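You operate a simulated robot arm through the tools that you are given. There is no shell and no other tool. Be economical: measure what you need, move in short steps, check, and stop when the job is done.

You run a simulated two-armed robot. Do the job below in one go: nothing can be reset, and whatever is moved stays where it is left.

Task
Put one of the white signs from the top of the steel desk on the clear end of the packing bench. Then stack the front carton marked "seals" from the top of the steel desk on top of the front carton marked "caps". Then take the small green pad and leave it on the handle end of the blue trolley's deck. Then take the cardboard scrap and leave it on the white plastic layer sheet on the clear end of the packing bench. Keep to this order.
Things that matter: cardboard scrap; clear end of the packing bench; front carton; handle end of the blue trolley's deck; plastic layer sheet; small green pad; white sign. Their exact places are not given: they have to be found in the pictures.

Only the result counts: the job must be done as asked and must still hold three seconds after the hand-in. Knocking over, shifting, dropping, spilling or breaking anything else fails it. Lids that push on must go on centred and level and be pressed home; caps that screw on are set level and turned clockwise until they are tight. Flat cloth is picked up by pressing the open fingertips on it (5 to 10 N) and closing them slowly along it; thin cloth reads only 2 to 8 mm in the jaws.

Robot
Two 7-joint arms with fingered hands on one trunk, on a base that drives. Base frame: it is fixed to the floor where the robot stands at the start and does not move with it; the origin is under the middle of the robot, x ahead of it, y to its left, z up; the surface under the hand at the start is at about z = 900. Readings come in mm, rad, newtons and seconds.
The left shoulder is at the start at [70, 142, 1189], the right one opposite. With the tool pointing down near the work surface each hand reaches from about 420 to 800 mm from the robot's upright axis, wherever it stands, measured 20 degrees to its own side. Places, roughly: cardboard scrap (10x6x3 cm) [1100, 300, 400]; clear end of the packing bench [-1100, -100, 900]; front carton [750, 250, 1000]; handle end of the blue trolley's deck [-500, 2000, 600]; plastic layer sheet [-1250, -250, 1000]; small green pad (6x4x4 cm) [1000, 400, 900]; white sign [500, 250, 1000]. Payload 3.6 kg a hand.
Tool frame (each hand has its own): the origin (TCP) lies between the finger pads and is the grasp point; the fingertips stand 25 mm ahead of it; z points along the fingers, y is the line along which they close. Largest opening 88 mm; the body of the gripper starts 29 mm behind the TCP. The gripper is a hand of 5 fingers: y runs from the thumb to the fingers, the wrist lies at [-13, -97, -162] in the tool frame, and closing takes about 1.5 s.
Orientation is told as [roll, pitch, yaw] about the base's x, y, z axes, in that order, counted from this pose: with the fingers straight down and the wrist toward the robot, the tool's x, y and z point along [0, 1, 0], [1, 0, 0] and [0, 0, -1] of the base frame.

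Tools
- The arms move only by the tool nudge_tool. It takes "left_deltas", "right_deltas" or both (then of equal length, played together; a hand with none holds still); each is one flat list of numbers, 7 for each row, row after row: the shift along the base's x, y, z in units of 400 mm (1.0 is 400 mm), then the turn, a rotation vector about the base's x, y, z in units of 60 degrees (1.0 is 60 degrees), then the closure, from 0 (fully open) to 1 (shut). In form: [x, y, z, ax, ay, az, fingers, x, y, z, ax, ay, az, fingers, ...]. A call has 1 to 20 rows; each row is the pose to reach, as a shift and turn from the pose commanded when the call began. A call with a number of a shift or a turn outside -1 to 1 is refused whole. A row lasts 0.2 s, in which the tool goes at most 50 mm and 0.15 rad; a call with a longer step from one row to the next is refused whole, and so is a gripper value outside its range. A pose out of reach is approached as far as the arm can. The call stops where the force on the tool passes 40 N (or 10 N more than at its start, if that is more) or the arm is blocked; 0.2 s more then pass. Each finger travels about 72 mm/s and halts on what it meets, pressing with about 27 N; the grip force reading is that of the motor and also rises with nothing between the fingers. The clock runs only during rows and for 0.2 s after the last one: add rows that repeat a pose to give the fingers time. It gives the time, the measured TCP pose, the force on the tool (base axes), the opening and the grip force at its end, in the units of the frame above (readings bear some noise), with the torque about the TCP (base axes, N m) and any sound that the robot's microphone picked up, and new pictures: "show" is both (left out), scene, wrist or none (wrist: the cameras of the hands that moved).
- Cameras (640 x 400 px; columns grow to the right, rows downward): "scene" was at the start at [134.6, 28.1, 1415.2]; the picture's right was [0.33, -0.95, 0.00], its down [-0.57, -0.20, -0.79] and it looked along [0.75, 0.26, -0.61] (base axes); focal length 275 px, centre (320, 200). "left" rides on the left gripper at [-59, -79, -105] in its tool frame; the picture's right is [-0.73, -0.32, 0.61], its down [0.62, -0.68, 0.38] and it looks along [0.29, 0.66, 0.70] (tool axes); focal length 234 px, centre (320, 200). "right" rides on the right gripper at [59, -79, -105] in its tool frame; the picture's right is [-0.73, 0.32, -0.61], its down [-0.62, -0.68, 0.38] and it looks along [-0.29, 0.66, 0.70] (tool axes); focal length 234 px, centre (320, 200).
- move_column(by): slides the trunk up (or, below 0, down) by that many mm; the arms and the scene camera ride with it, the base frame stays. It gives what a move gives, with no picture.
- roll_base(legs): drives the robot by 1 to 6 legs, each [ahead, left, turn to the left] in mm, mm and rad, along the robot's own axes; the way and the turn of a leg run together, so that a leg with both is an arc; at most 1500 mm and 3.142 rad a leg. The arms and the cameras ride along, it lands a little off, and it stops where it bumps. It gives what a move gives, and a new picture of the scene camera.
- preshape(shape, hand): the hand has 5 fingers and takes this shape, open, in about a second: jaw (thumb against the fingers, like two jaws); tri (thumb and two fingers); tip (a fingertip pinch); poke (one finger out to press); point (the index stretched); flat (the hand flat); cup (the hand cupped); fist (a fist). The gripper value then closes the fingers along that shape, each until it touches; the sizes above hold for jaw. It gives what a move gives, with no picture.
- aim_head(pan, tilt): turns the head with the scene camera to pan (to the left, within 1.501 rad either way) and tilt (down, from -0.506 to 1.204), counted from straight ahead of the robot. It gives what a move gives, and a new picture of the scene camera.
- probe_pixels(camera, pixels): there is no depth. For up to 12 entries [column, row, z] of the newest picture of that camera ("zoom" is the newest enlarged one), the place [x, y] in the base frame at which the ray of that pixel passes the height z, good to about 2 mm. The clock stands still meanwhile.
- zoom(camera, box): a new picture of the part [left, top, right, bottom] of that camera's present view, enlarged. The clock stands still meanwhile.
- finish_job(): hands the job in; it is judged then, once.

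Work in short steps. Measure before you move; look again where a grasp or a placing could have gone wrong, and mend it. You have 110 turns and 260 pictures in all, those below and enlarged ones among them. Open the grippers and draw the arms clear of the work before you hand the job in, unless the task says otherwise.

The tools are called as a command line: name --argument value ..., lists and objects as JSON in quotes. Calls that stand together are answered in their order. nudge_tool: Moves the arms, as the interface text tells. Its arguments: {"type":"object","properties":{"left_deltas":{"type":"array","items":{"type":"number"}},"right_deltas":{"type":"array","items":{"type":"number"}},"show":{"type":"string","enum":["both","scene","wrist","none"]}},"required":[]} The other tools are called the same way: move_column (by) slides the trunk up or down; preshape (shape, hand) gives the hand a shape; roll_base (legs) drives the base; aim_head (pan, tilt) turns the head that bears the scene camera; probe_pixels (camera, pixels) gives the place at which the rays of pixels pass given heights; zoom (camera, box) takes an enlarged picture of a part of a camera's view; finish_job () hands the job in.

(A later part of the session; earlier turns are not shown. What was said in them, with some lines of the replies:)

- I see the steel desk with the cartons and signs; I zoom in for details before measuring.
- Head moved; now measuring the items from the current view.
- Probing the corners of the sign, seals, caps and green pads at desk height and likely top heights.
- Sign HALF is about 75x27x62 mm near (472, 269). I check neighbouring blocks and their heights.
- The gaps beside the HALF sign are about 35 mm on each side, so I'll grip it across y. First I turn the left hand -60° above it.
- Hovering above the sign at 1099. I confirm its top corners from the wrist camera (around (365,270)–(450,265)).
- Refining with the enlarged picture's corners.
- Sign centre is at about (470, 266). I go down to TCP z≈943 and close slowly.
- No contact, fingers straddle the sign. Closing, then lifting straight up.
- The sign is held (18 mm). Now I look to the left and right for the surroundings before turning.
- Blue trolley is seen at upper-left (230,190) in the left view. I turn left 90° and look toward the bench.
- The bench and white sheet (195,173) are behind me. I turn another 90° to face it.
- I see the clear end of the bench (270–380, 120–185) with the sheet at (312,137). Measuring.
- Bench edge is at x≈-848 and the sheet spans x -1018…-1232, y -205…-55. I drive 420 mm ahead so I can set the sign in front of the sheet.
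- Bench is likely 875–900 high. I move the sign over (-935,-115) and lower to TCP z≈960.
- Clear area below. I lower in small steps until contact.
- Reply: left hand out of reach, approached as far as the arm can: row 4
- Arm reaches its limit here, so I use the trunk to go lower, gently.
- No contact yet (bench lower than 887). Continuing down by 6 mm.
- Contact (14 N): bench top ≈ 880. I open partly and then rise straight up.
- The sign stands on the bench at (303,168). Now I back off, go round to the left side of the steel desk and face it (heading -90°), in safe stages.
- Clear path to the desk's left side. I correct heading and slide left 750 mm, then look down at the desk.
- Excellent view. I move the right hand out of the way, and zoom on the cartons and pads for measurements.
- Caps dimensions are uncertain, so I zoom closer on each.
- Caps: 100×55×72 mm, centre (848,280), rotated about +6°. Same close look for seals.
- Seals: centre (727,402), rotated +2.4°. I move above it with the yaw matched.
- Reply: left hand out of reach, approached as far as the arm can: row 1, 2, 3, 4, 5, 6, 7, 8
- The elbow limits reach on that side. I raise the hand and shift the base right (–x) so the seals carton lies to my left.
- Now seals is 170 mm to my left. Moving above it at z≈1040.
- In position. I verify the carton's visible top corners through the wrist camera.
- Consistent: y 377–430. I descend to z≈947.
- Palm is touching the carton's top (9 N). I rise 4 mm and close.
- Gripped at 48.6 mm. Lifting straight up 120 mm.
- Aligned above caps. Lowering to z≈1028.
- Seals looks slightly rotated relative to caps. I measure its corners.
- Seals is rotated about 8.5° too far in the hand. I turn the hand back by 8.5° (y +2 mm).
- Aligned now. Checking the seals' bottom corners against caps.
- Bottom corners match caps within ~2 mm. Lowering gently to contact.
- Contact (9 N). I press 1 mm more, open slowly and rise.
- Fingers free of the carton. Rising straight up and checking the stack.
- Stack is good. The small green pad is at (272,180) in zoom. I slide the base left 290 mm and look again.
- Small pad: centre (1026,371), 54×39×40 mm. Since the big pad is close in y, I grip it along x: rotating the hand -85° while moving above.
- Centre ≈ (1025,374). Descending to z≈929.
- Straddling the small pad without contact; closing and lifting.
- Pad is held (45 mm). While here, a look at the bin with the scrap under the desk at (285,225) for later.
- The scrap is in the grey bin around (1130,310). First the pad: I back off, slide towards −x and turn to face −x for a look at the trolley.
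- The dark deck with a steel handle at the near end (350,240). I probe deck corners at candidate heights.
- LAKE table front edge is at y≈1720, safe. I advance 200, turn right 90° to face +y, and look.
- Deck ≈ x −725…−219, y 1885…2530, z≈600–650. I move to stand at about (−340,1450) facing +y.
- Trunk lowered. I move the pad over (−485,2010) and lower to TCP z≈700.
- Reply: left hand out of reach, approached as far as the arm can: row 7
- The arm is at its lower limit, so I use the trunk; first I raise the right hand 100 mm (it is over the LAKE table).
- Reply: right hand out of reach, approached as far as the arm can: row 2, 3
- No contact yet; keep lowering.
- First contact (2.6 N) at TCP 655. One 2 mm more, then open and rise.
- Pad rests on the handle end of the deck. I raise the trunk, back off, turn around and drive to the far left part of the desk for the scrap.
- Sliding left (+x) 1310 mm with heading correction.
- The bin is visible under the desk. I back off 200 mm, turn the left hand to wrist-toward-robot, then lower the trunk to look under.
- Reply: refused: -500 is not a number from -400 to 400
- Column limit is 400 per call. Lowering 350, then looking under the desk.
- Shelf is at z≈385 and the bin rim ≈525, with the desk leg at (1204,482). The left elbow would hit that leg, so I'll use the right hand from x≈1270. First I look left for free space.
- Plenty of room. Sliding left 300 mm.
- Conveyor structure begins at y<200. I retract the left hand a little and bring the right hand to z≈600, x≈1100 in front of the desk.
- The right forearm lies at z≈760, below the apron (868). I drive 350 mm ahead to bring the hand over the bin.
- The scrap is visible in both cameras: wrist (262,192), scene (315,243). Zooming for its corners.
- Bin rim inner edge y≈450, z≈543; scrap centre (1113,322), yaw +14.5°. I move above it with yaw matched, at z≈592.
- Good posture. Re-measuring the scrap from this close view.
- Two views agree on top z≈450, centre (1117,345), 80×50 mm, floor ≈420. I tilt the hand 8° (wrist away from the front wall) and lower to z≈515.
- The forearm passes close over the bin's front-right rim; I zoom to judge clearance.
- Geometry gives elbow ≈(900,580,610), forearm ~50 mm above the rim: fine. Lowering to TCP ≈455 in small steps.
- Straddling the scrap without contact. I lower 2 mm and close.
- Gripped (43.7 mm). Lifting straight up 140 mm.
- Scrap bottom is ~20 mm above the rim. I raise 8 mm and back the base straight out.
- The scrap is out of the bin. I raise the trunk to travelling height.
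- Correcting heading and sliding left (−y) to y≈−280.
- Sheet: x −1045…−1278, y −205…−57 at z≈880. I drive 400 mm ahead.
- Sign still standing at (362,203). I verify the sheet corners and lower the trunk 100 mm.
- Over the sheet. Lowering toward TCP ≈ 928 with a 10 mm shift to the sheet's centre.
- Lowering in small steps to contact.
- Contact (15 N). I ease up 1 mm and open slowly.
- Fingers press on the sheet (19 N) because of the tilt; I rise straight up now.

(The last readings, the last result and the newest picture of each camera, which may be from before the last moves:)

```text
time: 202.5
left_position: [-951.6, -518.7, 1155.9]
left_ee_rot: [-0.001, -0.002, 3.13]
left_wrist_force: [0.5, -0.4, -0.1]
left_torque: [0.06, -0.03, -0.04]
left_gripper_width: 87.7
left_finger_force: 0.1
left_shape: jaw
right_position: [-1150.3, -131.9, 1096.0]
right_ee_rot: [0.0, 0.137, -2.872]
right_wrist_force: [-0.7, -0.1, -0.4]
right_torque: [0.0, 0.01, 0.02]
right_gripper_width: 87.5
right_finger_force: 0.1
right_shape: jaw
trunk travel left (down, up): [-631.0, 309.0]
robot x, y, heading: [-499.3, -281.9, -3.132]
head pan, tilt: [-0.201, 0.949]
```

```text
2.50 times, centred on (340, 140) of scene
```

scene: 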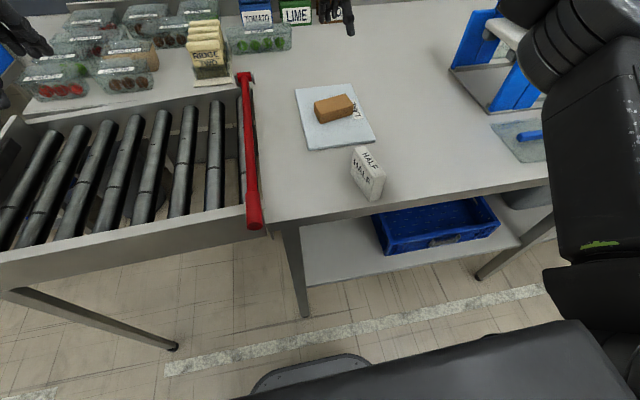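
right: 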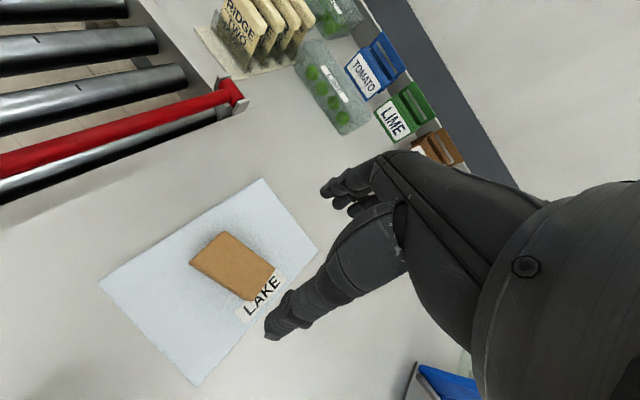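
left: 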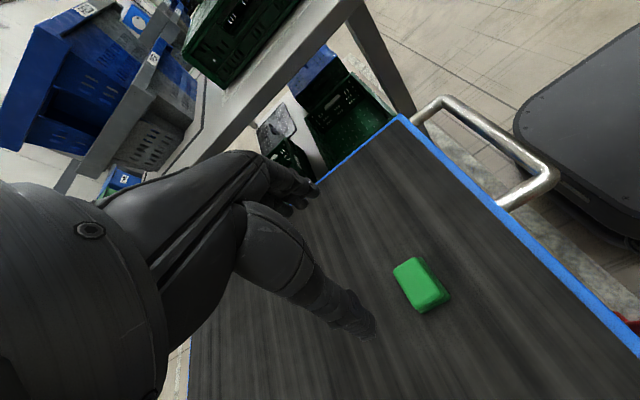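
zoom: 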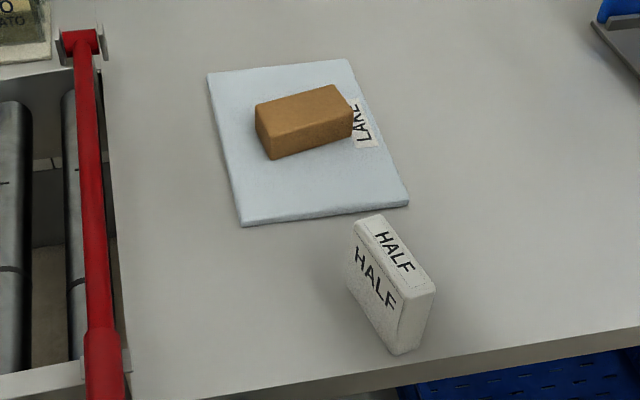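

Scrap lies flat on the sheet and the sign stands. I raise and back off the arms clear of the bench.

move_column --by 100

roll_base --legs '[[-400, 0, 0]]'

zoom --camera "scene" --box '[220, 50, 460, 250]'

```text
time: 203.8
left_position: [-954.0, -519.1, 1255.8]
left_ee_rot: [-0.001, -0.001, 3.133]
left_wrist_force: [0.0, 0.7, 0.6]
left_torque: [-0.01, 0.01, -0.01]
left_gripper_width: 87.7
left_finger_force: 0.0
left_shape: jaw
right_position: [-1150.3, -132.8, 1193.7]
right_ee_rot: [0.0, 0.138, -2.873]
right_wrist_force: [-0.3, 0.0, 0.2]
right_torque: [-0.02, -0.05, -0.01]
right_gripper_width: 87.9
right_finger_force: 0.3
right_shape: jaw
trunk travel left (down, up): [-731.0, 209.0]
robot x, y, heading: [-500.1, -281.9, -3.135]
head pan, tilt: [-0.201, 0.949]
```

```text
time: 206.3
left_position: [-547.7, -516.2, 1254.5]
left_ee_rot: [0.0, -0.001, 3.128]
left_wrist_force: [0.1, -0.9, 0.0]
left_torque: [-0.01, 0.01, 0.0]
left_gripper_width: 87.9
left_finger_force: 0.0
left_shape: jaw
right_position: [-744.3, -130.0, 1195.8]
right_ee_rot: [0.001, 0.139, -2.873]
right_wrist_force: [0.2, -1.0, 0.2]
right_torque: [0.0, -0.02, -0.01]
right_gripper_width: 87.5
right_finger_force: 0.0
right_shape: jaw
trunk travel left (down, up): [-731.0, 209.0]
robot x, y, heading: [-92.8, -276.6, -3.136]
head pan, tilt: [-0.201, 0.949]
```

scene: 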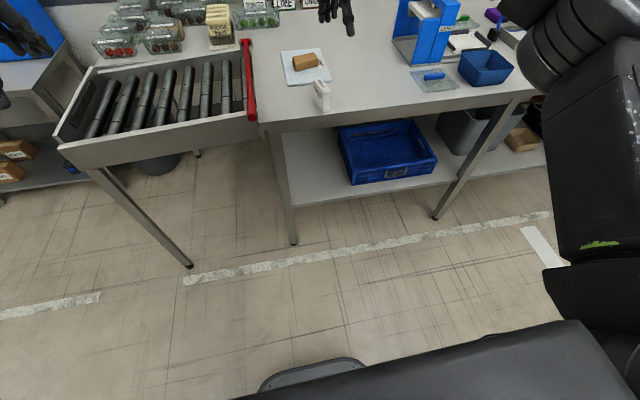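

```text
2.00 times, centred on (340, 150) of scene
```

zoom: 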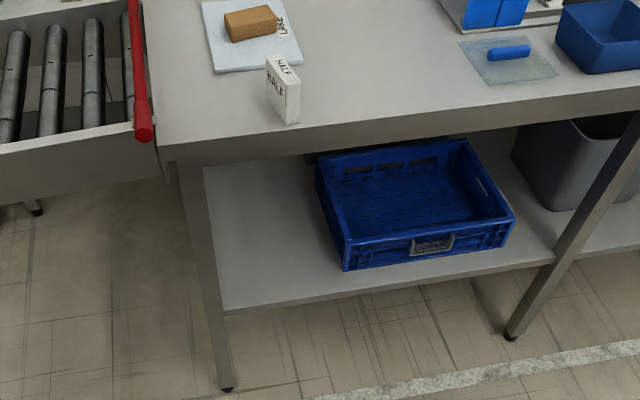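

All four items are in place, both grippers are open and the arms are clear. Handing in.

finish_job

```text
The job is handed in.
```

I did all four steps in the order asked and handed the job in; the pictures taken after each placement showed:
- **White sign:** the "HALF" sign stands on the clear end of the packing bench.
- **Cartons:** "seals" sits on top of "caps".
- **Green pad:** the small one is on the handle end of the blue trolley's deck.
- **Cardboard scrap:** it lies flat on the white layer sheet.
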